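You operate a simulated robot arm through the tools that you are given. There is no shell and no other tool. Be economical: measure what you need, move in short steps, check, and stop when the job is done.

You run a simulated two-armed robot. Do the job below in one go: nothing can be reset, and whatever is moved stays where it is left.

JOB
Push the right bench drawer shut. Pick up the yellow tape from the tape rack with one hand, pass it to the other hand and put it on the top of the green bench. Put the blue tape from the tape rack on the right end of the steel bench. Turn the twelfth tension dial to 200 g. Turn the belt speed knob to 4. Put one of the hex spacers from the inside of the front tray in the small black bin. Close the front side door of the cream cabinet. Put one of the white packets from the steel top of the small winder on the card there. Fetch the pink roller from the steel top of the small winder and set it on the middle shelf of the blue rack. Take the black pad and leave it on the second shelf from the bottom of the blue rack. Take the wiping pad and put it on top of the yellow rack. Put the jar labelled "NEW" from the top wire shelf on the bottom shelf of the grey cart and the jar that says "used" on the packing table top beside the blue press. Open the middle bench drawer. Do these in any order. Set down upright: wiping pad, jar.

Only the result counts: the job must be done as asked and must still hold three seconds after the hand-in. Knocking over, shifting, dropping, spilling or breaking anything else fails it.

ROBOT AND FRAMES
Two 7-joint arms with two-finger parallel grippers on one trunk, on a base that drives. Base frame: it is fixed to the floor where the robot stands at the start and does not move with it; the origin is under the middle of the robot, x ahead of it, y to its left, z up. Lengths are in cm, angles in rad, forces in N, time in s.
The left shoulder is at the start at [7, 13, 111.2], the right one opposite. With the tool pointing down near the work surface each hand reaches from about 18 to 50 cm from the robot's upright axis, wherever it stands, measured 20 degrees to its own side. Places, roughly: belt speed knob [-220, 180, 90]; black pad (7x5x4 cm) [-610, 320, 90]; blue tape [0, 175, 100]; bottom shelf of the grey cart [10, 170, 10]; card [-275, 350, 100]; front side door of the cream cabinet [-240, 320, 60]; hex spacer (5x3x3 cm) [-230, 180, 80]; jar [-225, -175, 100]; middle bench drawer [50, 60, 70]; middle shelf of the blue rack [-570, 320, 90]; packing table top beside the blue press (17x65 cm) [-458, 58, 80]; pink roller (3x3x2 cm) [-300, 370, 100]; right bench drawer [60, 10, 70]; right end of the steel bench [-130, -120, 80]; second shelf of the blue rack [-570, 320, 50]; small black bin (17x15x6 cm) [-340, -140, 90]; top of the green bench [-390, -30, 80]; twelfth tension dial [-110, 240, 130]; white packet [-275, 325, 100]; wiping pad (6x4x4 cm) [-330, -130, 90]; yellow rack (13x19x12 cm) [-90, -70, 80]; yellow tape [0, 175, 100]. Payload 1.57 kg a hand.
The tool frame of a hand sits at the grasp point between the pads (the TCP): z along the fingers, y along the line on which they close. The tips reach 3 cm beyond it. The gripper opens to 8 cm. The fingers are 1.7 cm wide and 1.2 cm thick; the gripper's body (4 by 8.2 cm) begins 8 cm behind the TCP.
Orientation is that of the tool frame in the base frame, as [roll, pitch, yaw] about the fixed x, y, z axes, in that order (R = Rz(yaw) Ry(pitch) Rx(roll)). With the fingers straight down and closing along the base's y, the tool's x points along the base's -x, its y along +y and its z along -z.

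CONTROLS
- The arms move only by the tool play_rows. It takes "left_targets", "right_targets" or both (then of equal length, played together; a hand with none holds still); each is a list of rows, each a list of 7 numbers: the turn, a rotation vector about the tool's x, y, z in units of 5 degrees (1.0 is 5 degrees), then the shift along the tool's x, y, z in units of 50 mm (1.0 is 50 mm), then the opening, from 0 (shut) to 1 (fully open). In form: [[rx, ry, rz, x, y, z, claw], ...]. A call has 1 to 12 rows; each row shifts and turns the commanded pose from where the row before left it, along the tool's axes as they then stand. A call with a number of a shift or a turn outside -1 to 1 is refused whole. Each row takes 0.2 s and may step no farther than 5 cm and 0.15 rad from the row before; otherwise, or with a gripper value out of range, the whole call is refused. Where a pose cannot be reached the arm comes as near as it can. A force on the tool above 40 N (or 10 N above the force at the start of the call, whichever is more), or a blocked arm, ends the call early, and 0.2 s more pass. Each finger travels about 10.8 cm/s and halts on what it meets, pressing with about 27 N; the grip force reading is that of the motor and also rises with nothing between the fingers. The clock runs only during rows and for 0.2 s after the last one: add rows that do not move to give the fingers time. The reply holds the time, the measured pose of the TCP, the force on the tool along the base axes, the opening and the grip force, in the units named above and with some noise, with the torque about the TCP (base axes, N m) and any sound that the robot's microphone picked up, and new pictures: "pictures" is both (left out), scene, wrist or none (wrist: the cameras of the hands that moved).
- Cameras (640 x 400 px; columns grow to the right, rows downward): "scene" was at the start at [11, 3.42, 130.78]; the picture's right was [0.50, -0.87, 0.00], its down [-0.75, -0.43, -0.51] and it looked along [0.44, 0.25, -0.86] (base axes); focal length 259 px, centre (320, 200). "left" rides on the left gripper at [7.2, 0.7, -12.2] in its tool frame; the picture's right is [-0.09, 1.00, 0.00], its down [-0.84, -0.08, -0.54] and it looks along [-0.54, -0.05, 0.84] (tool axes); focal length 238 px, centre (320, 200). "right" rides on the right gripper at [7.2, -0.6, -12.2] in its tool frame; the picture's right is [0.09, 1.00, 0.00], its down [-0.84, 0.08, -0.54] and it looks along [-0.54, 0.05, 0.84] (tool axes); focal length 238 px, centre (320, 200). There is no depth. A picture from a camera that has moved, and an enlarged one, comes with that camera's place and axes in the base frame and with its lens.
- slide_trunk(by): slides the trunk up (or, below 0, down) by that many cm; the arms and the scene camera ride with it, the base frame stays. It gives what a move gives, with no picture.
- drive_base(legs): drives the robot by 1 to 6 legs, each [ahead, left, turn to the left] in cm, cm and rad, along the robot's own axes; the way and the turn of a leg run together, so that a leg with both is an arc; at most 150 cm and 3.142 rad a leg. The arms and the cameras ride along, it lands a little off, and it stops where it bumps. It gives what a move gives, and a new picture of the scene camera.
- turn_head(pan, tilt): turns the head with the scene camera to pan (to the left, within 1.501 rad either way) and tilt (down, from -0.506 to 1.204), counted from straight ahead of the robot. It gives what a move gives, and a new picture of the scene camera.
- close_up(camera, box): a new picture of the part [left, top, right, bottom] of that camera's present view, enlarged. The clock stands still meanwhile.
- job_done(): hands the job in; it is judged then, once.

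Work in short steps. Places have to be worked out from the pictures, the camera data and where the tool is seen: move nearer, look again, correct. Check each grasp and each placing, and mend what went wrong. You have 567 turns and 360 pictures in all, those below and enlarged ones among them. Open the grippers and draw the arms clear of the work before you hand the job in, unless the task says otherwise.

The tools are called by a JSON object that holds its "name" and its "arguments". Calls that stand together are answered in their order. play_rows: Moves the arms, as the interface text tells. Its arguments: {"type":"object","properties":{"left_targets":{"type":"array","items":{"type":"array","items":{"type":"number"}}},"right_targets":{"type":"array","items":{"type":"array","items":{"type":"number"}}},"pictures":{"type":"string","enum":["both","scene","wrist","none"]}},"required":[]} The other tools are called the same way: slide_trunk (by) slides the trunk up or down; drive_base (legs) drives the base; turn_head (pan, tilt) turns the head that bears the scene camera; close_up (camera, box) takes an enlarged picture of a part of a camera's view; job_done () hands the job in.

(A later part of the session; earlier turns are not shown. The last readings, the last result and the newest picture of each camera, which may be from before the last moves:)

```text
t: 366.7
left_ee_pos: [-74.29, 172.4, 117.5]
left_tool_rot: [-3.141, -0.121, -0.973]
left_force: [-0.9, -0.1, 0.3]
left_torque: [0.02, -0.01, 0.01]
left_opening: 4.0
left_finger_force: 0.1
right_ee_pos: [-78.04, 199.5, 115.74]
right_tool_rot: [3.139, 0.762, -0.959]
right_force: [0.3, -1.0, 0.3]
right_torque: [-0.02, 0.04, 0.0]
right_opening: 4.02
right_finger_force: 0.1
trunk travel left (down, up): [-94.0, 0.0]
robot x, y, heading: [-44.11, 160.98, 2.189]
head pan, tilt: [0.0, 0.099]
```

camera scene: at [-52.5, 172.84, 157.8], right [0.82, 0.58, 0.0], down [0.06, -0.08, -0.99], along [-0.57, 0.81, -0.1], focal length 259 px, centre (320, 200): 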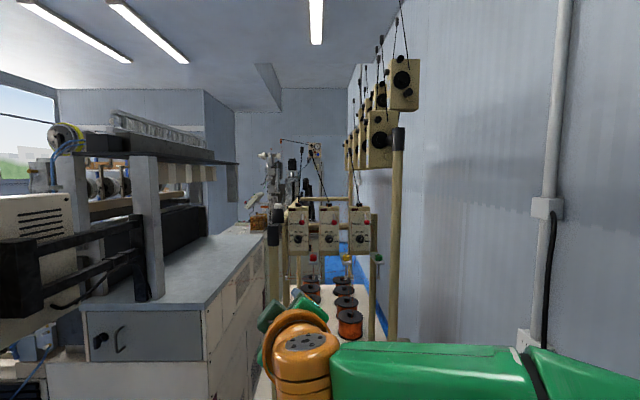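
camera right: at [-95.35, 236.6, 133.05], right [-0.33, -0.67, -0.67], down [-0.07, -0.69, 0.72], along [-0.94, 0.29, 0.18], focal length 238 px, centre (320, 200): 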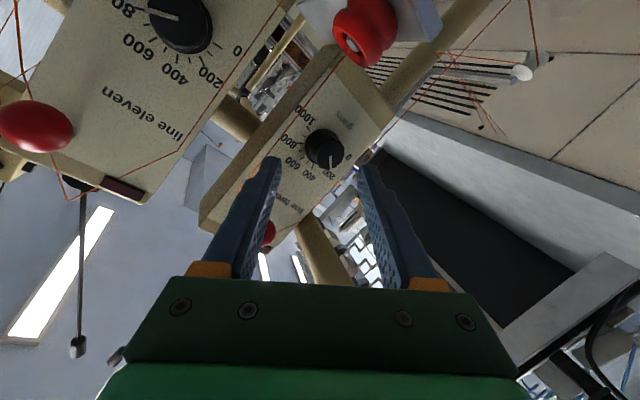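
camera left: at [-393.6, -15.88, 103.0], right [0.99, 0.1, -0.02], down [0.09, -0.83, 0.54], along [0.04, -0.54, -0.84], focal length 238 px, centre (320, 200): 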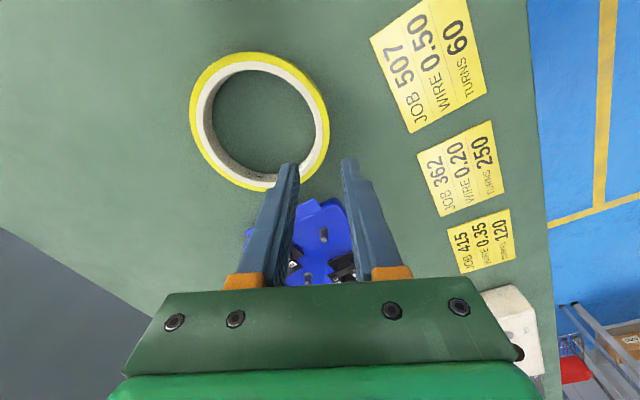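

Next, the belt speed knob and front tray, on the other side of this machine. I drive back and left around it, and look.

{"name": "drive_base", "arguments": {"legs": [[-22, 0, 0], [0, 66, 0], [0, 66, 0]]}}

{"name": "turn_head", "arguments": {"pan": 0.0, "tilt": 0.35}}

```text
t: 374.9
left_ee_pos: [-169.48, 78.21, 117.59]
left_tool_rot: [-3.141, -0.122, -0.975]
left_force: [0.7, -0.8, 0.9]
left_torque: [0.02, 0.01, -0.01]
left_opening: 3.99
left_finger_force: 0.0
right_ee_pos: [-173.07, 105.59, 115.67]
right_tool_rot: [3.14, 0.764, -0.962]
right_force: [-0.2, 0.7, -0.2]
right_torque: [0.0, 0.0, 0.01]
right_opening: 4.0
right_finger_force: 0.0
trunk travel left (down, up): [-94.0, 0.0]
robot x, y, heading: [-139.65, 66.64, 2.181]
head pan, tilt: [0.0, 0.099]
camera scene: at [-147.44, 78.6, 157.83], right [0.82, 0.58, 0.0], down [0.06, -0.08, -0.99], along [-0.57, 0.81, -0.1], focal length 259 px, centre (320, 200)
```

scene: 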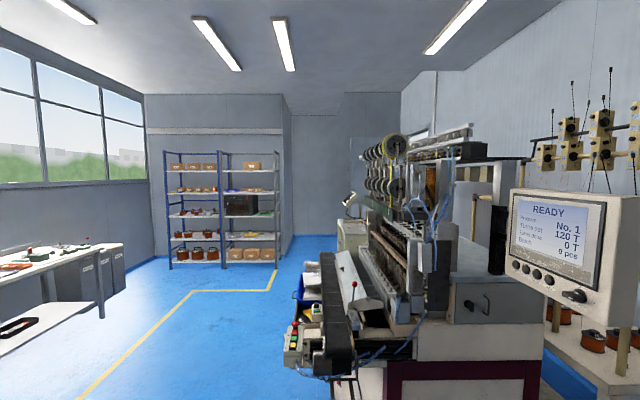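

```text
t: 375.6
left_ee_pos: [-169.55, 78.25, 117.51]
left_tool_rot: [3.141, -0.12, -0.974]
left_force: [0.2, 0.4, -0.1]
left_torque: [0.0, 0.02, -0.02]
left_opening: 3.98
left_finger_force: 0.0
right_ee_pos: [-173.34, 105.43, 115.74]
right_tool_rot: [-3.142, 0.764, -0.96]
right_force: [0.4, 0.3, 0.2]
right_torque: [0.03, -0.01, 0.0]
right_opening: 3.99
right_finger_force: 0.0
trunk travel left (down, up): [-94.0, 0.0]
robot x, y, heading: [-138.92, 66.84, 2.183]
head pan, tilt: [0.0, 0.351]
camera scene: at [-147.67, 78.57, 155.5], right [0.82, 0.58, 0.0], down [0.2, -0.28, -0.94], along [-0.54, 0.77, -0.34], focal length 259 px, centre (320, 200)
```

scene: 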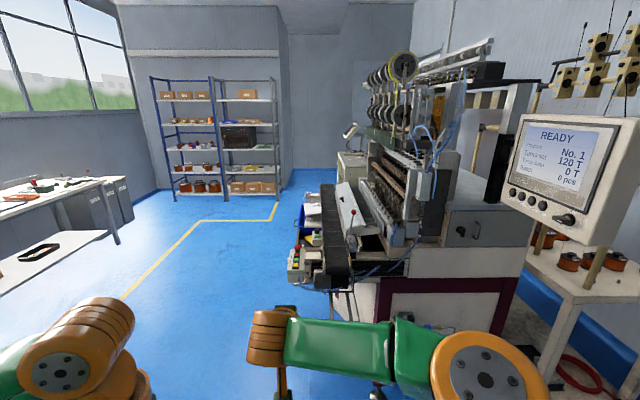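

I zoom in on the conveyor's control box.

{"name": "close_up", "arguments": {"camera": "scene", "box": [270, 170, 410, 300]}}

```text
3.08 times, centred on (340, 235) of scene
camera zoom: at [-147.67, 78.57, 155.5], right [0.82, 0.58, 0.0], down [0.2, -0.28, -0.94], along [-0.54, 0.77, -0.34], focal length 796 px, centre (258, 92)
```

zoom: 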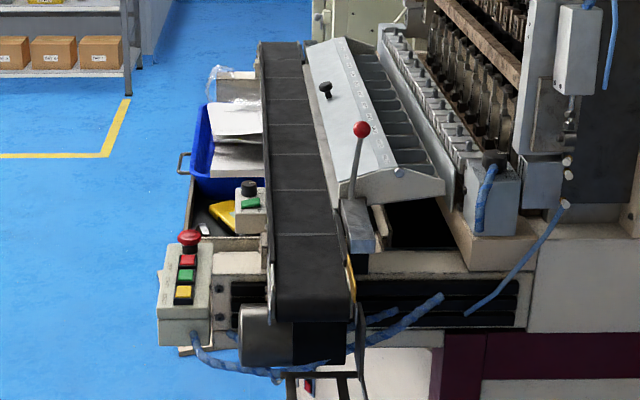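

The belt speed knob is the black knob on the small box left of the belt, above the front tray. I drive round to the operator's side and turn to face it.

{"name": "drive_base", "arguments": {"legs": [[0, 58, 0], [75, 0, 0], [72, 0, 0], [0, 0, -1.566]]}}

{"name": "turn_head", "arguments": {"pan": -0.2, "tilt": 0.6}}

```text
t: 390.0
left_ee_pos: [-260.37, 183.47, 117.6]
left_tool_rot: [-3.14, -0.122, -2.549]
left_force: [-0.1, -0.1, 0.3]
left_torque: [-0.01, 0.0, 0.0]
left_opening: 3.98
left_finger_force: 0.1
right_ee_pos: [-233.06, 186.98, 115.7]
right_tool_rot: [3.141, 0.764, -2.535]
right_force: [-0.3, -0.8, 0.3]
right_torque: [0.03, -0.02, -0.02]
right_opening: 3.99
right_finger_force: 0.0
trunk travel left (down, up): [-94.0, 0.0]
robot x, y, heading: [-271.8, 153.32, 0.609]
head pan, tilt: [0.0, 0.351]
camera scene: at [-260.0, 161.68, 155.49], right [0.57, -0.82, 0.0], down [-0.28, -0.2, -0.94], along [0.77, 0.54, -0.34], focal length 259 px, centre (320, 200)
```

scene: 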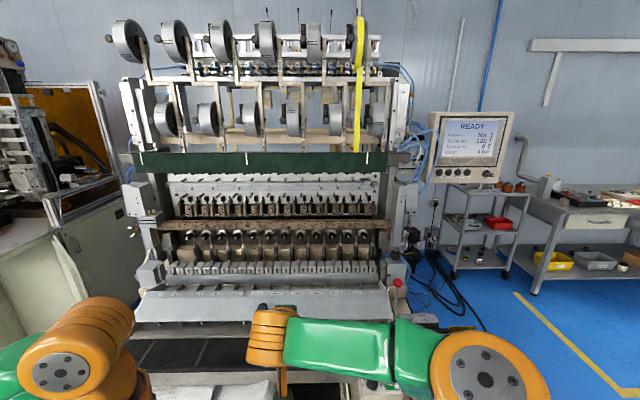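

```text
t: 390.8
left_ee_pos: [-260.26, 183.34, 117.6]
left_tool_rot: [-3.141, -0.12, -2.547]
left_force: [0.2, -0.1, -0.2]
left_torque: [0.01, 0.0, 0.01]
left_opening: 3.98
left_finger_force: 0.0
right_ee_pos: [-233.0, 187.13, 115.67]
right_tool_rot: [3.141, 0.766, -2.537]
right_force: [0.0, -0.4, -0.5]
right_torque: [0.0, 0.02, -0.01]
right_opening: 4.01
right_finger_force: 0.0
trunk travel left (down, up): [-94.0, 0.0]
robot x, y, heading: [-271.9, 153.42, 0.607]
head pan, tilt: [-0.201, 0.6]
camera scene: at [-259.49, 159.83, 153.22], right [0.4, -0.92, 0.0], down [-0.52, -0.22, -0.83], along [0.76, 0.33, -0.56], focal length 259 px, centre (320, 200)
```

scene: 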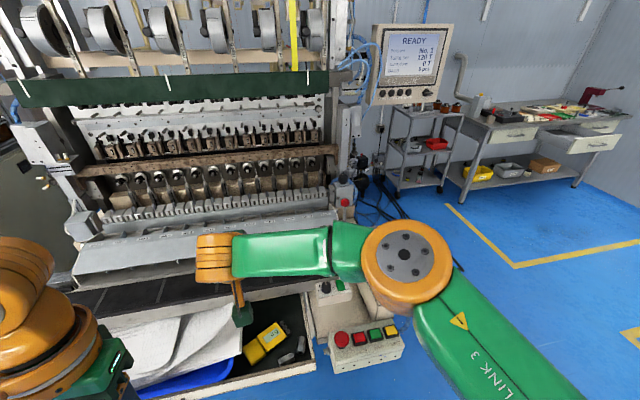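

I zoom in on the tray and knob area.

{"name": "close_up", "arguments": {"camera": "scene", "box": [120, 260, 420, 400]}}

{"name": "close_up", "arguments": {"camera": "right", "box": [0, 0, 640, 400]}}

```text
2.13 times, centred on (270, 330) of scene
camera zoom: at [-259.49, 159.83, 153.22], right [0.4, -0.92, 0.0], down [-0.52, -0.22, -0.83], along [0.76, 0.33, -0.56], focal length 552 px, centre (427, -77)
```

zoom: 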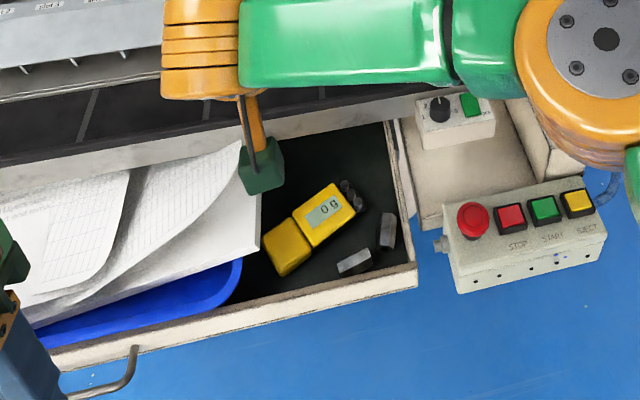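

```text
1.00 times, centred on (320, 200) of right (not enlarged: the box is as wide or as high as the picture)
camera zoom: at [-243.86, 178.7, 119.44], right [-0.62, 0.78, -0.06], down [0.14, 0.19, 0.97], along [0.77, 0.59, -0.23], focal length 238 px, centre (320, 200)
```

zoom: 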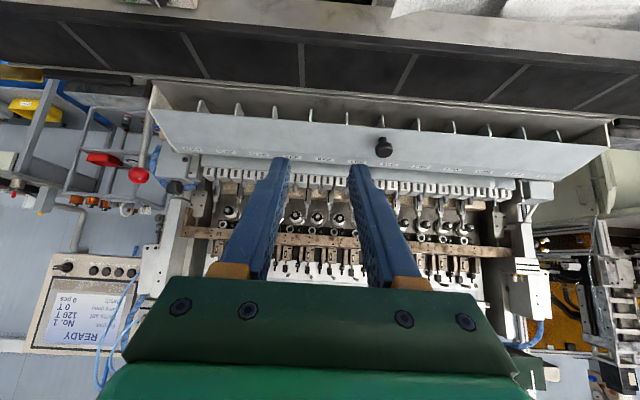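

I bring the right hand tool‑down and back a bit, then drive 12 cm nearer to view the knob from above.

{"name": "play_rows", "arguments": {"right_targets": [[0, 1, 0, 0.5, 0, -0.4, 0.5], [0, 1, 0, 0.5, 0, -0.4, 0.5], [0, 1, 0, 0, 0, 0, 0.5], [0, 1, 0, 0, 0, 0, 0.5], [0, 1, 0, 0, 0, 0, 0.5], [0, 1, 0, 0, 0, 0, 0.5], [0, 1, 0, 0, 0, 0, 0.5], [0, 1, 0, 0, 0, 0, 0.5], [0, 0.75, 0, 0.2, 0, 0, 0.5]], "left_targets": [[0, -1, 0, 0, 0, 0, 0.5], [0, -0.4, 0, 0, 0, 0, 0.5], [0, 0, 0, 0, 0.5, 0, 0.5], [0, 0, 0, 0, 0.5, 0, 0.5], [0, 0, 0, 0, 0, 0, 0.5], [0, 0, 0, 0, 0, 0, 0.5], [0, 0, 0, 0, 0, 0, 0.5], [0, 0, 0, 0, 0, 0, 0.5], [0, 0, 0, 0, 0, 0, 0.5]], "pictures": "none"}}

{"name": "drive_base", "arguments": {"legs": [[12, 0, 0]]}}

{"name": "close_up", "arguments": {"camera": "right", "box": [0, 0, 640, 400]}}

```text
t: 392.8
left_ee_pos: [-263.02, 187.27, 117.65]
left_tool_rot: [-3.141, 0.0, -2.548]
left_force: [0.6, 0.2, -0.2]
left_torque: [-0.02, -0.01, -0.05]
left_opening: 4.01
left_finger_force: 0.0
right_ee_pos: [-239.11, 182.48, 115.17]
right_tool_rot: [3.14, 0.088, -2.534]
right_force: [0.0, 0.6, 0.0]
right_torque: [0.02, 0.05, 0.02]
right_opening: 3.97
right_finger_force: 0.1
right hand out of reach, approached as far as the arm can: row 8
trunk travel left (down, up): [-94.0, 0.0]
robot x, y, heading: [-272.19, 153.38, 0.611]
head pan, tilt: [-0.201, 0.6]
```

```text
t: 394.0
left_ee_pos: [-253.65, 194.13, 117.77]
left_tool_rot: [-3.141, 0.008, -2.547]
left_force: [-1.3, -0.4, 1.1]
left_torque: [0.05, -0.07, -0.01]
left_opening: 3.99
left_finger_force: 0.1
right_ee_pos: [-229.82, 189.06, 115.33]
right_tool_rot: [3.141, 0.097, -2.534]
right_force: [0.0, 0.0, 0.4]
right_torque: [0.0, -0.02, 0.02]
right_opening: 3.97
right_finger_force: 0.1
trunk travel left (down, up): [-94.0, 0.0]
robot x, y, heading: [-262.19, 159.92, 0.607]
head pan, tilt: [-0.201, 0.6]
camera scene: at [-250.25, 166.27, 153.28], right [0.4, -0.92, 0.0], down [-0.52, -0.22, -0.83], along [0.76, 0.33, -0.56], focal length 259 px, centre (320, 200)
```

scene: 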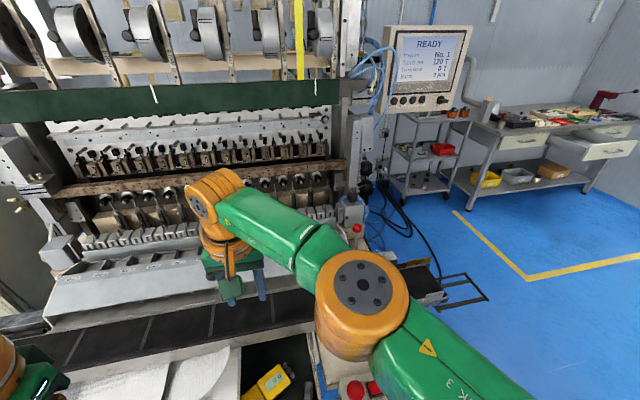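

```text
1.00 times, centred on (320, 200) of right (not enlarged: the box is as wide or as high as the picture)
camera zoom: at [-236.27, 183.79, 126.81], right [-0.64, 0.77, -0.01], down [0.6, 0.51, 0.62], along [0.48, 0.39, -0.79], focal length 238 px, centre (320, 200)
```

zoom: 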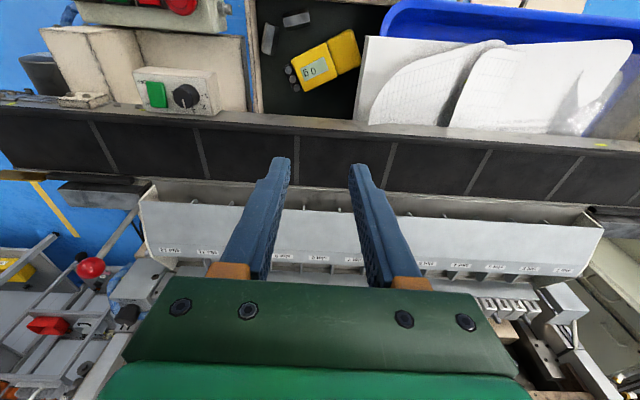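

The wrist camera sees the knob and both hex spacers. I zoom on the knob.

{"name": "close_up", "arguments": {"camera": "right", "box": [120, 50, 230, 130]}}

{"name": "close_up", "arguments": {"camera": "right", "box": [230, 0, 380, 110]}}

```text
5.00 times, centred on (175, 90) of right
camera zoom: at [-236.27, 183.79, 126.81], right [-0.64, 0.77, -0.01], down [0.6, 0.51, 0.62], along [0.48, 0.39, -0.79], focal length 1192 px, centre (1045, 750)
```

zoom: 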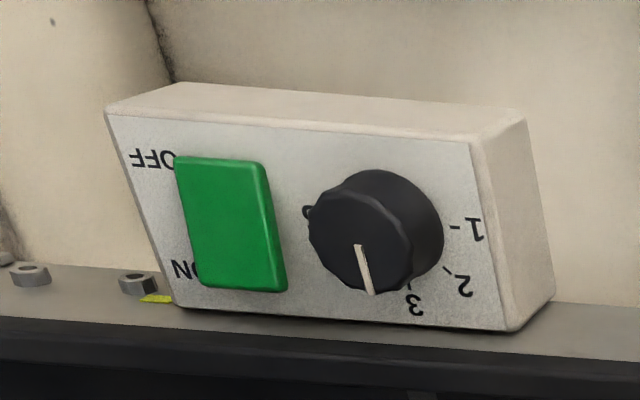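

```text
3.64 times, centred on (305, 55) of right
camera zoom: at [-236.27, 183.79, 126.81], right [-0.64, 0.77, -0.01], down [0.6, 0.51, 0.62], along [0.48, 0.39, -0.79], focal length 867 px, centre (374, 727)
```

zoom: 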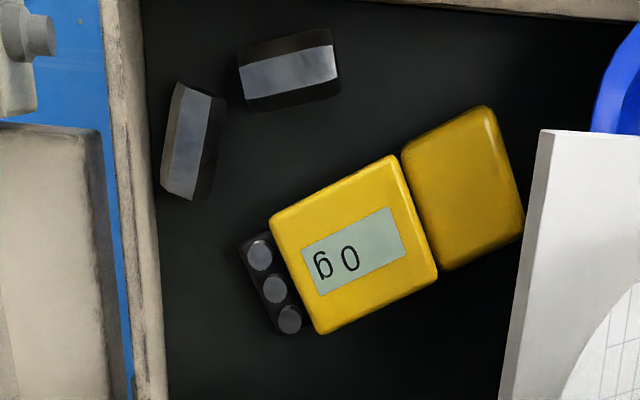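

The scale runs 1‑2‑3… clockwise seen from the operator; the pointer is at 3, so 4 is one step (~35°) clockwise. Knob top ≈[-218.9,175.8,96.5]. I move the right hand over it, tool‑down.

{"name": "play_rows", "arguments": {"right_targets": [[0, 1, 0, 0, -0.8, 0, 0.5], [0, 0.1, 0, 0, -0.8, 0, 0.5], [0, 0, 0, 0, -0.9, 0, 0.5], [0, 0, 0, -0.2, -0.9, 0, 0.5], [0, 0, 0, 0, 0, 0, 0.5]], "pictures": "wrist"}}

```text
t: 395.2
left_ee_pos: [-253.32, 194.33, 117.64]
left_tool_rot: [3.141, 0.003, -2.549]
left_force: [-0.5, 0.7, 0.2]
left_torque: [-0.03, -0.02, 0.03]
left_opening: 4.02
left_finger_force: 0.1
right_ee_pos: [-218.9, 175.87, 115.33]
right_tool_rot: [3.141, -0.003, -2.535]
right_force: [-0.2, -0.2, -0.5]
right_torque: [0.02, 0.0, 0.0]
right_opening: 4.02
right_finger_force: 0.1
trunk travel left (down, up): [-94.0, 0.0]
robot x, y, heading: [-261.93, 160.25, 0.607]
head pan, tilt: [-0.201, 0.6]
camera right: at [-224.41, 171.25, 127.35], right [-0.64, 0.76, 0.0], down [0.65, 0.54, 0.54], along [0.41, 0.35, -0.84], focal length 238 px, centre (320, 200)
```

right: 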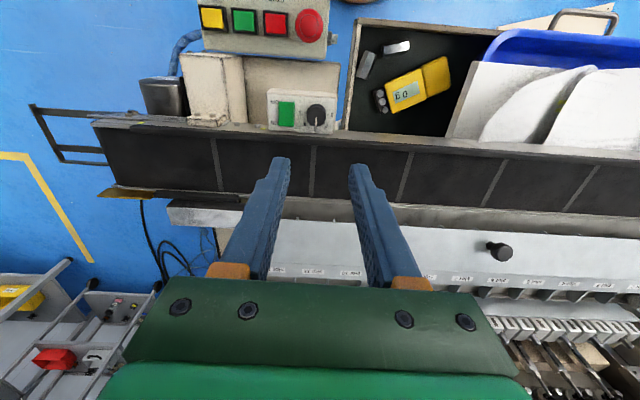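

Right over the knob. I descend to 102 and check.

{"name": "play_rows", "arguments": {"right_targets": [[0, 0, 0, 0, 0, 0.9, 0.6], [0, 0, 0, 0, 0, 0.9, 0.6], [0, 0, 0, 0, 0, 0.8, 0.6], [0, 0, 0, 0, 0, 0, 0.6]], "pictures": "wrist"}}

{"name": "close_up", "arguments": {"camera": "right", "box": [230, 60, 410, 200]}}

```text
t: 396.2
left_ee_pos: [-253.26, 194.38, 117.66]
left_tool_rot: [-3.14, 0.004, -2.547]
left_force: [-0.2, 0.3, 0.2]
left_torque: [-0.01, 0.01, -0.02]
left_opening: 3.99
left_finger_force: 0.1
right_ee_pos: [-218.81, 175.93, 102.2]
right_tool_rot: [3.14, -0.006, -2.534]
right_force: [0.4, 0.1, -0.1]
right_torque: [-0.01, 0.0, 0.03]
right_opening: 4.8
right_finger_force: 0.0
trunk travel left (down, up): [-94.0, 0.0]
robot x, y, heading: [-261.78, 160.26, 0.611]
head pan, tilt: [-0.201, 0.6]
camera right: at [-224.42, 171.3, 114.29], right [-0.64, 0.76, 0.0], down [0.65, 0.54, 0.54], along [0.41, 0.35, -0.84], focal length 238 px, centre (320, 200)
```

right: 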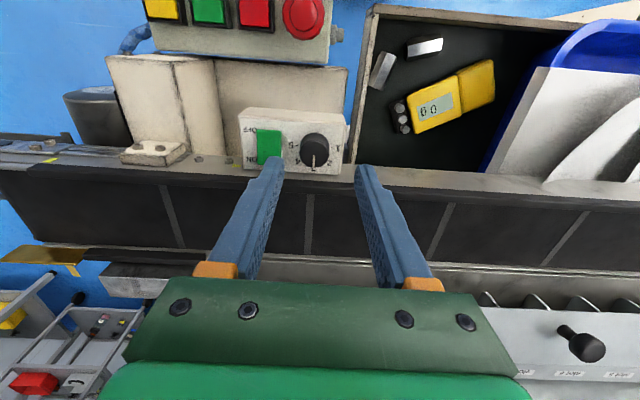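

```text
2.86 times, centred on (320, 130) of right
camera zoom: at [-224.42, 171.3, 114.29], right [-0.64, 0.76, 0.0], down [0.65, 0.54, 0.54], along [0.41, 0.35, -0.84], focal length 681 px, centre (320, 400)
```

zoom: 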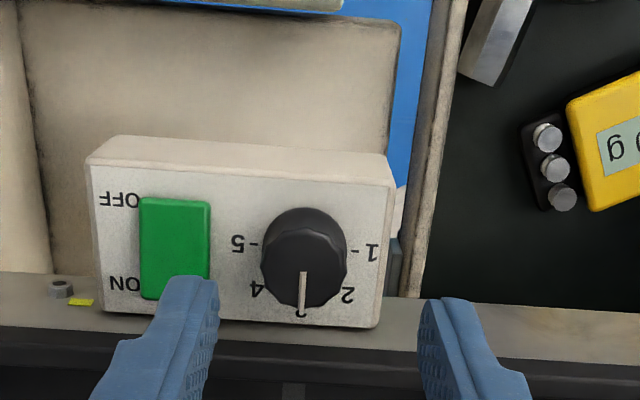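

The scale is clear: 1 left … 3 at the top (current) … 5 right, 45° per step, so I need +45° clockwise. To avoid pressing the green switch I pre‑rotate the gripper ~67° so its fingers close fore‑aft.

{"name": "play_rows", "arguments": {"right_targets": [[0, 0, 1, 0.1, -0.08, -0.2, 0.6], [0, 0, 1, 0, 0, 0, 0.6], [0, 0, 1, 0, 0, 0, 0.6], [0, 0, 1, 0, 0, 0, 0.6], [0, 0, 1, 0, 0, 0, 0.6], [0, 0, 1, 0, 0, 0, 0.6], [0, 0, 1, 0, 0, 0, 0.6], [0, 0, 1, 0, 0, 0, 0.6], [0, 0, 1, 0, 0, 0, 0.6], [0, 0, 1, 0, 0, 0, 0.6], [0, 0, 1, 0, 0, 0, 0.6], [0, 0, 1, 0, 0, 0, 0.6]], "pictures": "none"}}

{"name": "play_rows", "arguments": {"right_targets": [[0, 0, 1, 0, 0, 0, 0.5], [0, 0, 0.5, 0, 0, 0, 0.5]], "pictures": "wrist"}}

```text
t: 398.8
left_ee_pos: [-253.25, 194.26, 117.49]
left_tool_rot: [3.142, 0.002, -2.547]
left_force: [0.1, -0.2, 0.2]
left_torque: [-0.03, 0.02, 0.0]
left_opening: 3.96
left_finger_force: 0.1
right_ee_pos: [-218.99, 175.28, 103.24]
right_tool_rot: [-3.137, -0.006, 2.7]
right_force: [-0.1, 0.0, 0.3]
right_torque: [-0.02, -0.03, -0.02]
right_opening: 4.82
right_finger_force: 0.0
trunk travel left (down, up): [-94.0, 0.0]
robot x, y, heading: [-261.54, 160.3, 0.61]
head pan, tilt: [-0.201, 0.6]
```

```text
t: 399.4
left_ee_pos: [-253.36, 194.29, 117.59]
left_tool_rot: [3.141, 0.002, -2.548]
left_force: [-0.1, -0.3, 0.3]
left_torque: [0.0, -0.03, 0.0]
left_opening: 3.95
left_finger_force: 0.1
right_ee_pos: [-219.13, 175.41, 103.18]
right_tool_rot: [-3.137, -0.004, 2.57]
right_force: [-0.2, 0.2, -0.4]
right_torque: [-0.03, 0.03, -0.02]
right_opening: 3.98
right_finger_force: 0.1
trunk travel left (down, up): [-94.0, 0.0]
robot x, y, heading: [-261.63, 160.19, 0.608]
head pan, tilt: [-0.201, 0.6]
camera right: at [-225.46, 178.71, 115.36], right [0.46, 0.89, 0.0], down [0.75, -0.39, 0.54], along [0.48, -0.25, -0.84], focal length 238 px, centre (320, 200)
```

right: 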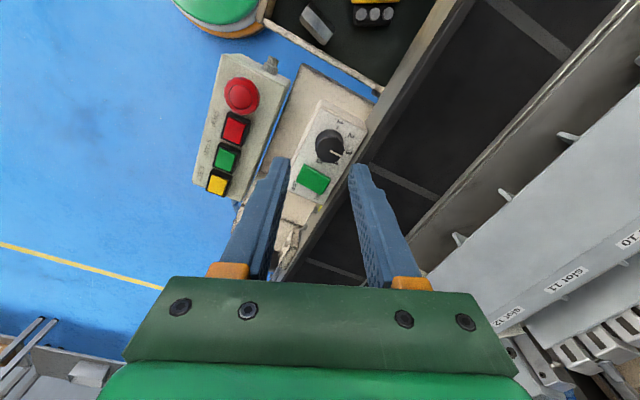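

The knob is 0.8 cm off along the closing axis; I correct and descend 4 cm.

{"name": "play_rows", "arguments": {"right_targets": [[0, 0, 0, 0, 0.16, 0.4, 0.5], [0, 0, 0, 0, 0, 0.4, 0.5], [0, 0, 0, 0, 0, 0, 0.5]], "pictures": "wrist"}}

{"name": "close_up", "arguments": {"camera": "right", "box": [240, 80, 420, 220]}}

```text
t: 400.2
left_ee_pos: [-253.26, 194.35, 117.59]
left_tool_rot: [-3.141, 0.004, -2.548]
left_force: [0.7, 0.1, -0.2]
left_torque: [0.01, 0.05, 0.02]
left_opening: 3.99
left_finger_force: 0.1
right_ee_pos: [-218.71, 176.05, 99.23]
right_tool_rot: [-3.138, -0.003, 2.571]
right_force: [0.0, 0.0, 0.4]
right_torque: [0.0, -0.01, 0.02]
right_opening: 3.98
right_finger_force: 0.0
trunk travel left (down, up): [-94.0, 0.0]
robot x, y, heading: [-261.91, 159.99, 0.612]
head pan, tilt: [-0.201, 0.6]
camera right: at [-225.08, 179.37, 111.34], right [0.46, 0.89, 0.0], down [0.75, -0.39, 0.54], along [0.48, -0.25, -0.84], focal length 238 px, centre (320, 200)
```

right: 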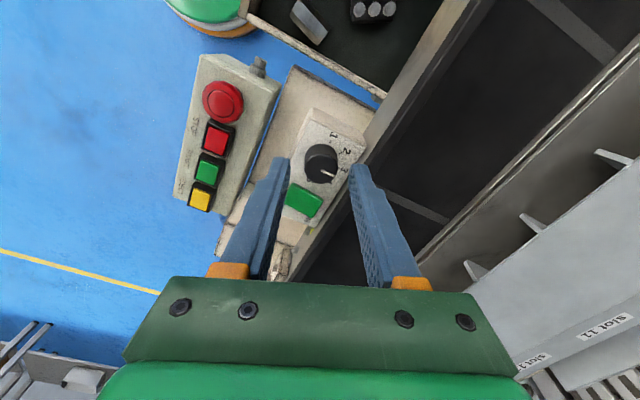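

```text
2.86 times, centred on (330, 150) of right
camera zoom: at [-225.08, 179.37, 111.34], right [0.46, 0.89, 0.0], down [0.75, -0.39, 0.54], along [0.48, -0.25, -0.84], focal length 681 px, centre (291, 343)
```

zoom: 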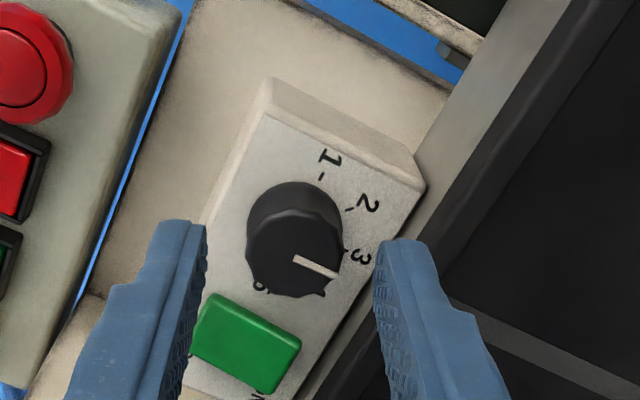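

The knob is centred between the tips. I descend 1.8 cm more and close.

{"name": "play_rows", "arguments": {"right_targets": [[0, 0, 0, 0, 0, 0.18, 0.5], [0, 0, 0, 0, 0, 0.18, 0.5], [0, 0, 0, 0, 0, 0, 0.5], [0, 0, 0, 0, 0, 0, 0.2], [0, 0, 0, 0, 0, 0, 0.2], [0, 0, 0, 0, 0, 0, 0.2]], "pictures": "none"}}

{"name": "close_up", "arguments": {"camera": "right", "box": [240, 80, 420, 220]}}

```text
t: 400.7
left_ee_pos: [-253.84, 194.01, 117.84]
left_tool_rot: [-3.14, 0.006, -2.548]
left_force: [0.5, 0.3, 0.0]
left_torque: [-0.02, -0.04, -0.01]
left_opening: 4.03
left_finger_force: 0.0
right_ee_pos: [-218.77, 175.88, 98.6]
right_tool_rot: [3.132, 0.003, 2.568]
right_force: [-4.8, -3.8, 4.8]
right_torque: [0.06, 0.12, 0.08]
right_opening: 3.83
right_finger_force: 0.0
trunk travel left (down, up): [-94.0, 0.0]
robot x, y, heading: [-262.13, 160.25, 0.614]
head pan, tilt: [-0.201, 0.6]
stopped in row 2 (right hand): the force on the tool passed its limit at 47 N (the readings are from after the stop); the commanded pose is now the measured one
```

```text
2.86 times, centred on (330, 150) of right
camera zoom: at [-225.3, 179.22, 110.61], right [0.46, 0.89, 0.01], down [0.74, -0.39, 0.55], along [0.49, -0.24, -0.84], focal length 681 px, centre (291, 343)
```

zoom: 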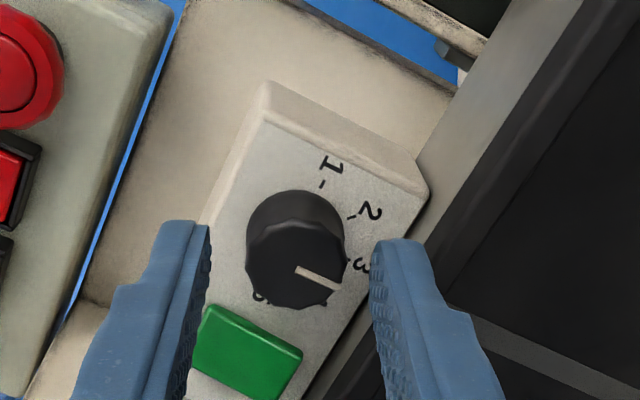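

A fingertip touched the panel; the knob is between the fingers, so I close here.

{"name": "play_rows", "arguments": {"right_targets": [[0, 0, 0, 0, 0, -0.04, 0.4], [0, 0, 0, 0, 0, 0, 0.2], [0, 0, 0, 0, 0, 0, 0.2], [0, 0, 0, 0, 0, 0, 0.2]], "pictures": "none"}}

{"name": "close_up", "arguments": {"camera": "right", "box": [240, 80, 420, 220]}}

```text
t: 401.7
left_ee_pos: [-253.37, 194.29, 117.57]
left_tool_rot: [-3.141, 0.001, -2.547]
left_force: [0.1, -0.1, 0.2]
left_torque: [-0.01, 0.0, 0.0]
left_opening: 3.98
left_finger_force: 0.0
right_ee_pos: [-218.36, 176.2, 98.46]
right_tool_rot: [3.134, 0.0, 2.566]
right_force: [0.7, 0.5, -0.1]
right_torque: [-0.02, -0.04, 0.01]
right_opening: 1.61
right_finger_force: 0.0
trunk travel left (down, up): [-94.0, 0.0]
robot x, y, heading: [-262.09, 160.77, 0.611]
head pan, tilt: [-0.201, 0.6]
```

```text
2.86 times, centred on (330, 150) of right
camera zoom: at [-224.83, 179.48, 110.61], right [0.46, 0.89, 0.01], down [0.74, -0.39, 0.54], along [0.48, -0.25, -0.84], focal length 681 px, centre (291, 343)
```

zoom: 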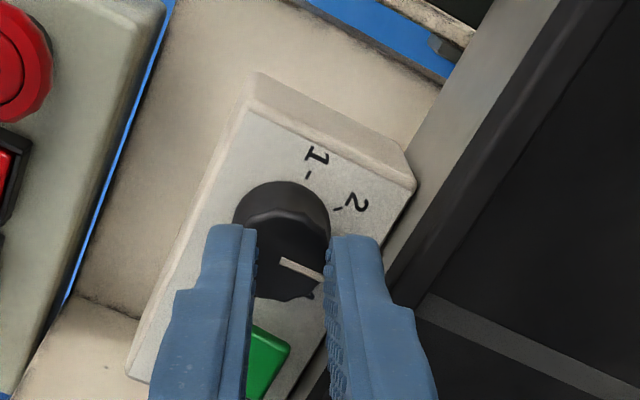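

The rear finger met the belt's side plate while the knob top is lower (z≈95.1, switch ≈93). So I lift, rotate back to a sideways closing axis (−22.5°), where the tips at z≈93.9 stay above the switch.

{"name": "play_rows", "arguments": {"right_targets": [[0, 0, -1, 0, 0, -0.4, 0.45], [0, 0, -1, 0, 0, -0.4, 0.45], [0, 0, -1, 0, 0, 0, 0.45], [0, 0, -1, 0, 0, 0, 0.45], [0, 0, -1, 0, 0, 0, 0.45], [0, 0, -1, 0, 0, 0, 0.45], [0, 0, -1, 0, 0, 0, 0.45], [0, 0, -1, 0, 0, 0, 0.45], [0, 0, -1, 0, 0, 0, 0.45], [0, 0, -1, 0, 0, 0, 0.45], [0, 0, -1, 0, 0, 0, 0.45], [0, 0, -1, 0, 0, 0, 0.45]], "pictures": "none"}}

{"name": "play_rows", "arguments": {"right_targets": [[0, 0, -1, 0, 0, 0, 0.45], [0, 0, -1, 0, 0, 0, 0.45], [0, 0, -1, 0, 0, 0, 0.45], [0, 0, -1, 0, 0, 0, 0.45], [0, 0, -1, 0, 0, 0, 0.45], [0, 0, -1, 0, 0, 0, 0.45]], "pictures": "wrist"}}

```text
t: 404.3
left_ee_pos: [-253.18, 194.32, 117.71]
left_tool_rot: [-3.141, 0.001, -2.548]
left_force: [-0.2, 0.3, -0.1]
left_torque: [-0.01, 0.0, 0.0]
left_opening: 4.01
left_finger_force: 0.1
right_ee_pos: [-218.29, 176.11, 102.48]
right_tool_rot: [3.138, 0.008, -2.668]
right_force: [-0.6, 0.7, 0.1]
right_torque: [0.01, 0.0, 0.03]
right_opening: 3.58
right_finger_force: 0.1
trunk travel left (down, up): [-94.0, 0.0]
robot x, y, heading: [-261.89, 160.0, 0.608]
head pan, tilt: [-0.201, 0.6]
```

```text
t: 405.7
left_ee_pos: [-253.22, 194.33, 117.58]
left_tool_rot: [-3.142, 0.002, -2.548]
left_force: [-0.2, 0.2, 0.1]
left_torque: [0.03, 0.0, -0.01]
left_opening: 3.99
left_finger_force: 0.1
right_ee_pos: [-218.49, 176.07, 102.5]
right_tool_rot: [-3.141, 0.007, -2.144]
right_force: [0.4, -0.7, -0.2]
right_torque: [-0.03, -0.02, 0.0]
right_opening: 3.59
right_finger_force: 0.1
trunk travel left (down, up): [-94.0, 0.0]
robot x, y, heading: [-262.16, 160.64, 0.607]
head pan, tilt: [-0.201, 0.6]
camera right: at [-221.79, 169.71, 114.56], right [-0.89, 0.46, 0.0], down [0.39, 0.74, 0.55], along [0.25, 0.49, -0.84], focal length 238 px, centre (320, 200)
```

right: 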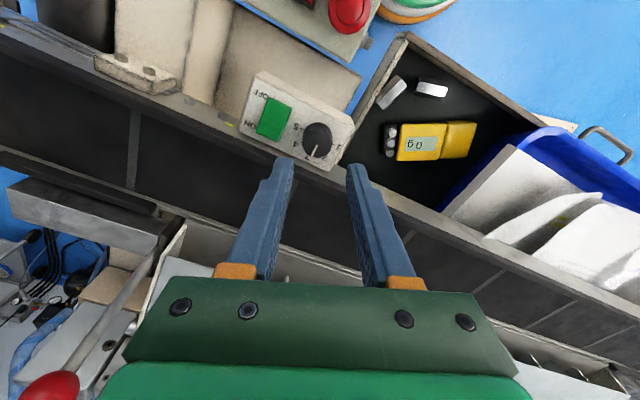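

Aligned. I descend 5.7 cm and close on the knob.

{"name": "play_rows", "arguments": {"right_targets": [[0, 0, 0, 0, -0.05, 0.5, 0.45], [0, 0, 0, 0, 0, 0.5, 0.45], [0, 0, 0, 0, 0, 0.14, 0.45], [0, 0, 0, 0, 0, 0, 0.45], [0, 0, 0, 0, 0, 0, 0.2], [0, 0, 0, 0, 0, 0, 0.2], [0, 0, 0, 0, 0, 0, 0.2]], "pictures": "none"}}

{"name": "close_up", "arguments": {"camera": "right", "box": [230, 90, 410, 230]}}

```text
t: 407.3
left_ee_pos: [-253.15, 194.35, 117.6]
left_tool_rot: [3.141, 0.001, -2.549]
left_force: [0.5, 0.2, -0.1]
left_torque: [-0.01, 0.01, 0.02]
left_opening: 4.01
left_finger_force: 0.1
right_ee_pos: [-218.26, 176.01, 96.74]
right_tool_rot: [-3.141, 0.007, -2.144]
right_force: [-0.1, -1.0, -1.6]
right_torque: [0.16, -0.1, 0.0]
right_opening: 2.61
right_finger_force: 36.9
trunk travel left (down, up): [-94.0, 0.0]
robot x, y, heading: [-262.25, 160.13, 0.61]
head pan, tilt: [-0.201, 0.6]
```

```text
2.86 times, centred on (320, 160) of right
camera zoom: at [-221.61, 169.54, 108.86], right [-0.89, 0.46, 0.0], down [0.39, 0.74, 0.55], along [0.25, 0.49, -0.84], focal length 681 px, centre (320, 314)
```

zoom: 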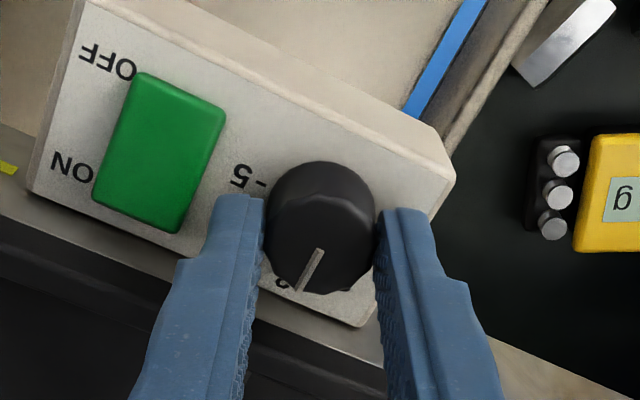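

Gripped (2.6 cm). I turn 45° clockwise.

{"name": "play_rows", "arguments": {"right_targets": [[0, 0, 1, 0, 0, 0, 0.2], [0, 0, 1, 0, 0, 0, 0.2], [0, 0, 1, 0, 0, 0, 0.2], [0, 0, 1, 0, 0, 0, 0.2], [0, 0, 1, 0, 0, 0, 0.2], [0, 0, 1, 0, 0, 0, 0.2], [0, 0, 1, 0, 0, 0, 0.2], [0, 0, 1, 0, 0, 0, 0.2], [0, 0, 1, 0, 0, 0, 0.2], [0, 0, 0, 0, 0, 0, 0.2]], "pictures": "none"}}

{"name": "close_up", "arguments": {"camera": "right", "box": [230, 90, 410, 230]}}

```text
t: 409.5
left_ee_pos: [-253.22, 194.1, 117.67]
left_tool_rot: [3.14, 0.004, -2.55]
left_force: [0.3, 0.2, 0.3]
left_torque: [0.03, -0.03, 0.0]
left_opening: 4.03
left_finger_force: 0.0
right_ee_pos: [-218.11, 175.85, 96.77]
right_tool_rot: [3.137, 0.006, -2.931]
right_force: [-3.5, -6.5, -9.0]
right_torque: [-0.13, -0.53, 0.02]
right_opening: 2.6
right_finger_force: 37.7
trunk travel left (down, up): [-94.0, 0.0]
robot x, y, heading: [-262.14, 160.48, 0.607]
head pan, tilt: [-0.201, 0.6]
```

```text
2.86 times, centred on (320, 160) of right
camera zoom: at [-225.08, 173.67, 108.87], right [-0.3, 0.95, 0.01], down [0.8, 0.25, 0.55], along [0.52, 0.17, -0.84], focal length 681 px, centre (320, 314)
```

zoom: 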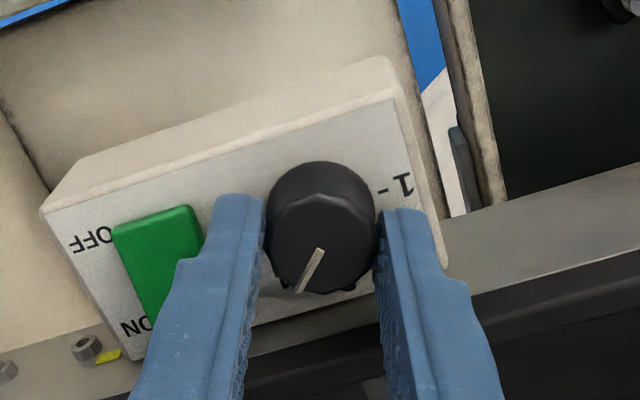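

The knob turned along with the gripper. I release, lift and read it.

{"name": "play_rows", "arguments": {"right_targets": [[0, 0, 0, 0, 0, 0, 0.45], [0, 0, 0, 0, 0, 0, 0.45], [0, 0, 0, 0, 0, -0.4, 0.45], [0, 0, 0, 0, 0, -0.8, 0.45], [0, 0, 0, 0, 0, 0, 0.45]], "pictures": "none"}}

{"name": "close_up", "arguments": {"camera": "right", "box": [250, 80, 390, 190]}}

```text
t: 410.7
left_ee_pos: [-253.23, 194.35, 117.57]
left_tool_rot: [3.141, 0.002, -2.548]
left_force: [0.3, -0.8, 0.2]
left_torque: [-0.02, -0.01, -0.01]
left_opening: 4.02
left_finger_force: 0.1
right_ee_pos: [-218.0, 176.04, 102.83]
right_tool_rot: [3.135, 0.005, -2.929]
right_force: [0.2, -0.4, -0.2]
right_torque: [0.0, -0.02, -0.03]
right_opening: 3.6
right_finger_force: 0.0
trunk travel left (down, up): [-94.0, 0.0]
robot x, y, heading: [-261.81, 160.61, 0.608]
head pan, tilt: [-0.201, 0.6]
```

```text
3.64 times, centred on (320, 135) of right
camera zoom: at [-225.12, 173.82, 114.9], right [-0.3, 0.95, 0.0], down [0.8, 0.25, 0.55], along [0.52, 0.17, -0.84], focal length 867 px, centre (320, 436)
```

zoom: 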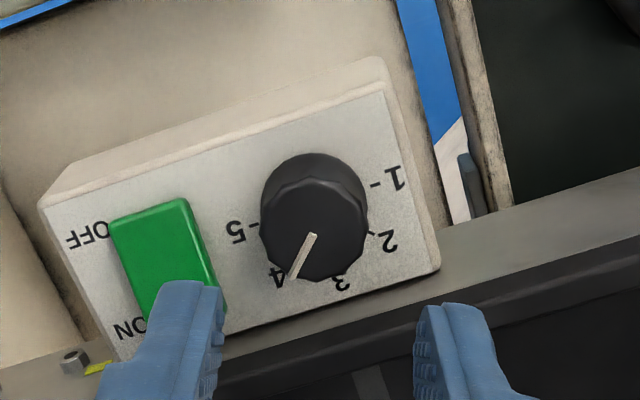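

The pointer is on 4. Next, the hex spacer: I raise the hand, realign, and move over the tray.

{"name": "play_rows", "arguments": {"right_targets": [[0, 0, -1, 0, 0, -0.6, 0.8], [0, 0, -1, 0, 0, -0.6, 0.8], [0, 0, -1, 0, 0, 0, 0.8], [0, 0, -1, 0, 0, 0, 0.8], [0, 0, -0.5, 0, 0, 0, 0.8], [0, 0, 0, 0.5, 0.75, 0, 0.8], [0, 0, 0, 0.5, 0.75, 0, 0.8], [0, 0, 0, 0.4, 0.7, 0, 0.8], [0, 0, 0, 0, 0, 0, 0.8]], "pictures": "both"}}

```text
t: 412.7
left_ee_pos: [-253.23, 194.19, 117.63]
left_tool_rot: [-3.141, 0.003, -2.548]
left_force: [0.2, -0.3, -0.3]
left_torque: [-0.01, -0.02, 0.03]
left_opening: 3.98
left_finger_force: 0.1
right_ee_pos: [-230.08, 180.93, 108.74]
right_tool_rot: [3.138, 0.007, -2.538]
right_force: [0.0, -0.5, -0.9]
right_torque: [0.0, -0.04, 0.01]
right_opening: 6.4
right_finger_force: 0.0
trunk travel left (down, up): [-94.0, 0.0]
robot x, y, heading: [-261.98, 160.24, 0.609]
head pan, tilt: [-0.201, 0.6]
camera scene: at [-249.64, 166.64, 153.21], right [0.4, -0.92, 0.0], down [-0.52, -0.22, -0.82], along [0.76, 0.33, -0.57], focal length 259 px, centre (320, 200)
camera right: at [-235.82, 176.37, 120.71], right [-0.64, 0.77, 0.0], down [0.64, 0.54, 0.55], along [0.42, 0.35, -0.84], focal length 238 px, centre (320, 200)
```

scene: 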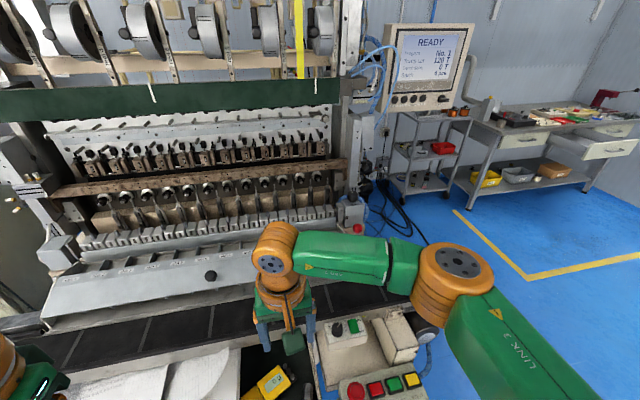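
right: 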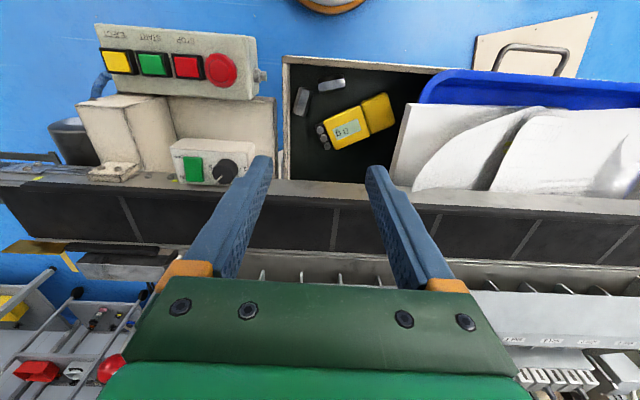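

Spacer B lies at about [-233,181.1], top z≈79, its long axis roughly sideways. I align above it with the gripper yawed −15° and descend to z≈92.

{"name": "play_rows", "arguments": {"right_targets": [[0, 0, 0, 0.46, 0.36, 0, 0.9], [0, 0, -1, 0, 0, 0.8, 0.9], [0, 0, -1, 0, 0, 0.8, 0.9], [0, 0, -1, 0, 0, 0.8, 0.9], [0, 0, 0, 0, 0, 0.8, 0.9], [0, 0, 0, 0, 0, 0, 0.9]], "pictures": "wrist"}}

```text
t: 414.1
left_ee_pos: [-253.1, 194.16, 117.55]
left_tool_rot: [-3.14, 0.002, -2.547]
left_force: [-1.1, 0.2, 0.8]
left_torque: [0.03, -0.03, 0.02]
left_opening: 4.02
left_finger_force: 0.0
right_ee_pos: [-232.95, 181.35, 92.84]
right_tool_rot: [3.141, 0.006, -2.275]
right_force: [0.4, -0.2, 0.0]
right_torque: [0.0, -0.01, 0.03]
right_opening: 7.18
right_finger_force: 0.1
trunk travel left (down, up): [-94.0, 0.0]
robot x, y, heading: [-261.98, 159.84, 0.613]
head pan, tilt: [-0.201, 0.6]
camera right: at [-237.26, 175.38, 104.79], right [-0.82, 0.57, 0.0], down [0.48, 0.68, 0.55], along [0.32, 0.45, -0.84], focal length 238 px, centre (320, 200)
```

right: 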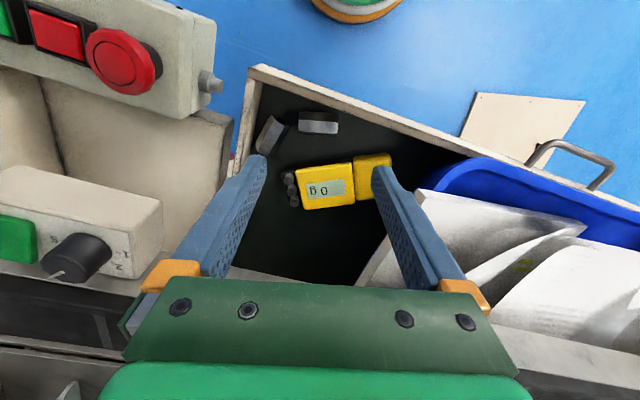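

Aligned. Spacer A is close to the right finger, so I narrow to 5.2 cm, shift 3 mm left and descend to z≈84 to check.

{"name": "play_rows", "arguments": {"right_targets": [[0, 0, 0, 0, 0.06, 0, 0.65], [0, 0, 0, 0, 0, 0.6, 0.65], [0, 0, 0, 0, 0, 0.6, 0.65], [0, 0, 0, 0, 0, 0.5, 0.65], [0, 0, 0, 0, 0, 0, 0.65]], "pictures": "wrist"}}

```text
t: 415.3
left_ee_pos: [-253.24, 194.3, 117.6]
left_tool_rot: [-3.142, 0.002, -2.549]
left_force: [0.1, 0.7, 0.4]
left_torque: [0.04, 0.02, 0.07]
left_opening: 4.0
left_finger_force: 0.0
right_ee_pos: [-233.39, 181.6, 85.49]
right_tool_rot: [3.139, 0.006, -2.275]
right_force: [0.1, -0.4, -0.1]
right_torque: [-0.01, 0.03, 0.04]
right_opening: 5.18
right_finger_force: 0.0
right hand out of reach, approached as far as the arm can: row 4
trunk travel left (down, up): [-94.0, 0.0]
robot x, y, heading: [-262.17, 160.5, 0.605]
head pan, tilt: [-0.201, 0.6]
camera right: at [-237.55, 175.57, 97.62], right [-0.82, 0.57, 0.0], down [0.48, 0.68, 0.55], along [0.31, 0.45, -0.84], focal length 238 px, centre (320, 200)
```

right: 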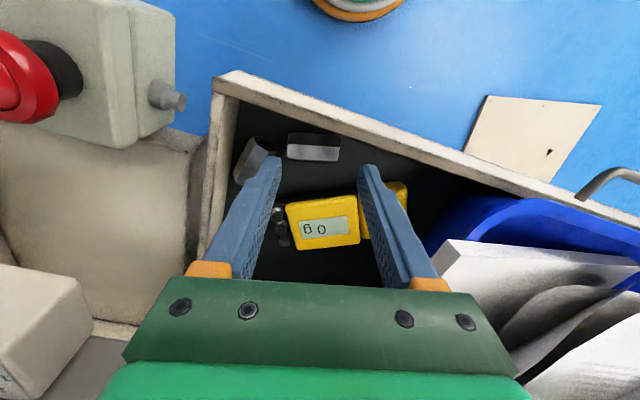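

I re-centre on the spacer (5 mm right) and lower with the trunk 5.5 cm.

{"name": "play_rows", "arguments": {"right_targets": [[0, 0, 0, 0, -0.1, 0, 0.64], [0, 0, 0, 0, 0, 0, 0.64]], "pictures": "none"}}

{"name": "slide_trunk", "arguments": {"by": -4}}

{"name": "close_up", "arguments": {"camera": "right", "box": [200, 90, 440, 240]}}

```text
t: 415.9
left_ee_pos: [-253.11, 194.2, 117.56]
left_tool_rot: [-3.141, 0.002, -2.548]
left_force: [0.3, -0.4, 1.0]
left_torque: [0.0, 0.01, -0.02]
left_opening: 4.03
left_finger_force: 0.0
right_ee_pos: [-232.83, 181.08, 85.62]
right_tool_rot: [3.14, 0.007, -2.275]
right_force: [-0.2, -0.4, 0.1]
right_torque: [0.03, 0.02, 0.02]
right_opening: 5.11
right_finger_force: 0.1
trunk travel left (down, up): [-94.0, 0.0]
robot x, y, heading: [-261.96, 160.26, 0.606]
head pan, tilt: [-0.201, 0.6]
```

```text
t: 416.6
left_ee_pos: [-253.56, 194.09, 114.26]
left_tool_rot: [-3.139, 0.007, -2.549]
left_force: [-0.4, 0.5, -0.6]
left_torque: [0.01, -0.02, -0.02]
left_opening: 4.02
left_finger_force: 0.2
right_ee_pos: [-233.11, 181.32, 82.46]
right_tool_rot: [-3.138, 0.014, -2.277]
right_force: [1.4, 0.7, 11.9]
right_torque: [-0.17, -0.41, 0.01]
right_opening: 5.14
right_finger_force: 0.2
trunk travel left (down, up): [-90.5, 3.5]
robot x, y, heading: [-262.1, 160.26, 0.607]
head pan, tilt: [-0.201, 0.6]
stopped: the force on the tool passed its limit at 62 N (the readings are from after the stop); the commanded pose is now the measured one
```

```text
2.67 times, centred on (320, 165) of right
camera zoom: at [-237.3, 175.27, 94.44], right [-0.82, 0.57, 0.0], down [0.48, 0.68, 0.55], along [0.32, 0.45, -0.83], focal length 636 px, centre (320, 293)
```

zoom: 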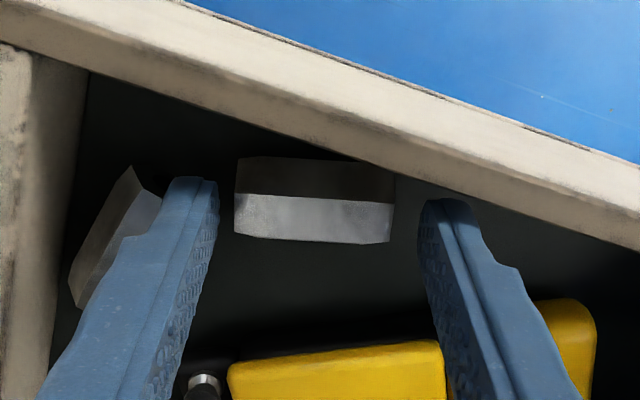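

The right fingertip seems to have landed on the neighbouring spacer's corner. I narrow the opening to 4.6 cm (the spacer is ≈4.1 long) and lower 2.4 cm again.

{"name": "play_rows", "arguments": {"right_targets": [[0, 0, 0, 0, 0, -0.1, 0.575], [0, 0, 0, 0, 0, 0, 0.575], [0, 0, 0, 0, 0, 0, 0.575]], "pictures": "none"}}

{"name": "slide_trunk", "arguments": {"by": -2.6}}

{"name": "close_up", "arguments": {"camera": "right", "box": [200, 90, 440, 240]}}

```text
t: 417.4
left_ee_pos: [-253.26, 194.26, 114.23]
left_tool_rot: [-3.142, 0.003, -2.549]
left_force: [0.1, -0.4, 0.7]
left_torque: [0.01, -0.02, 0.02]
left_opening: 4.01
left_finger_force: 0.1
right_ee_pos: [-232.84, 181.27, 82.79]
right_tool_rot: [-3.141, 0.009, -2.275]
right_force: [0.0, -0.5, 0.1]
right_torque: [0.01, 0.01, 0.03]
right_opening: 4.61
right_finger_force: 0.0
trunk travel left (down, up): [-90.5, 3.5]
robot x, y, heading: [-261.6, 160.28, 0.607]
head pan, tilt: [-0.201, 0.6]
```

```text
t: 417.8
left_ee_pos: [-253.53, 194.13, 113.57]
left_tool_rot: [-3.139, 0.005, -2.55]
left_force: [0.2, -0.5, -0.1]
left_torque: [0.02, 0.0, 0.01]
left_opening: 3.99
left_finger_force: 0.1
right_ee_pos: [-233.0, 181.26, 82.4]
right_tool_rot: [-3.139, 0.017, -2.275]
right_force: [1.7, 0.1, 10.7]
right_torque: [-0.15, -0.33, 0.0]
right_opening: 4.67
right_finger_force: 0.2
trunk travel left (down, up): [-89.9, 4.1]
robot x, y, heading: [-261.91, 160.34, 0.61]
head pan, tilt: [-0.201, 0.6]
stopped: the force on the tool passed its limit at 58 N (the readings are from after the stop); the commanded pose is now the measured one
```

```text
2.67 times, centred on (320, 165) of right
camera zoom: at [-237.23, 175.35, 94.43], right [-0.82, 0.57, -0.01], down [0.47, 0.68, 0.56], along [0.32, 0.45, -0.83], focal length 636 px, centre (320, 293)
```

zoom: 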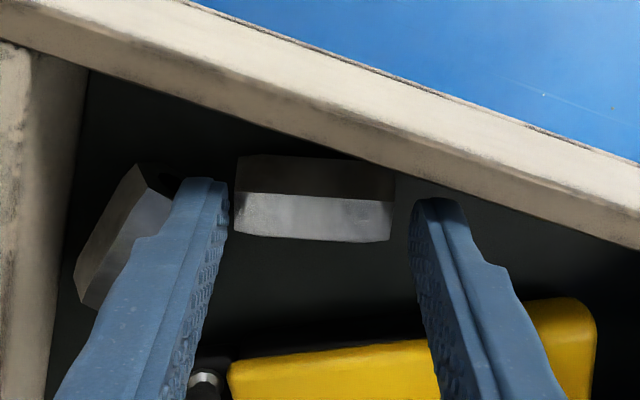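

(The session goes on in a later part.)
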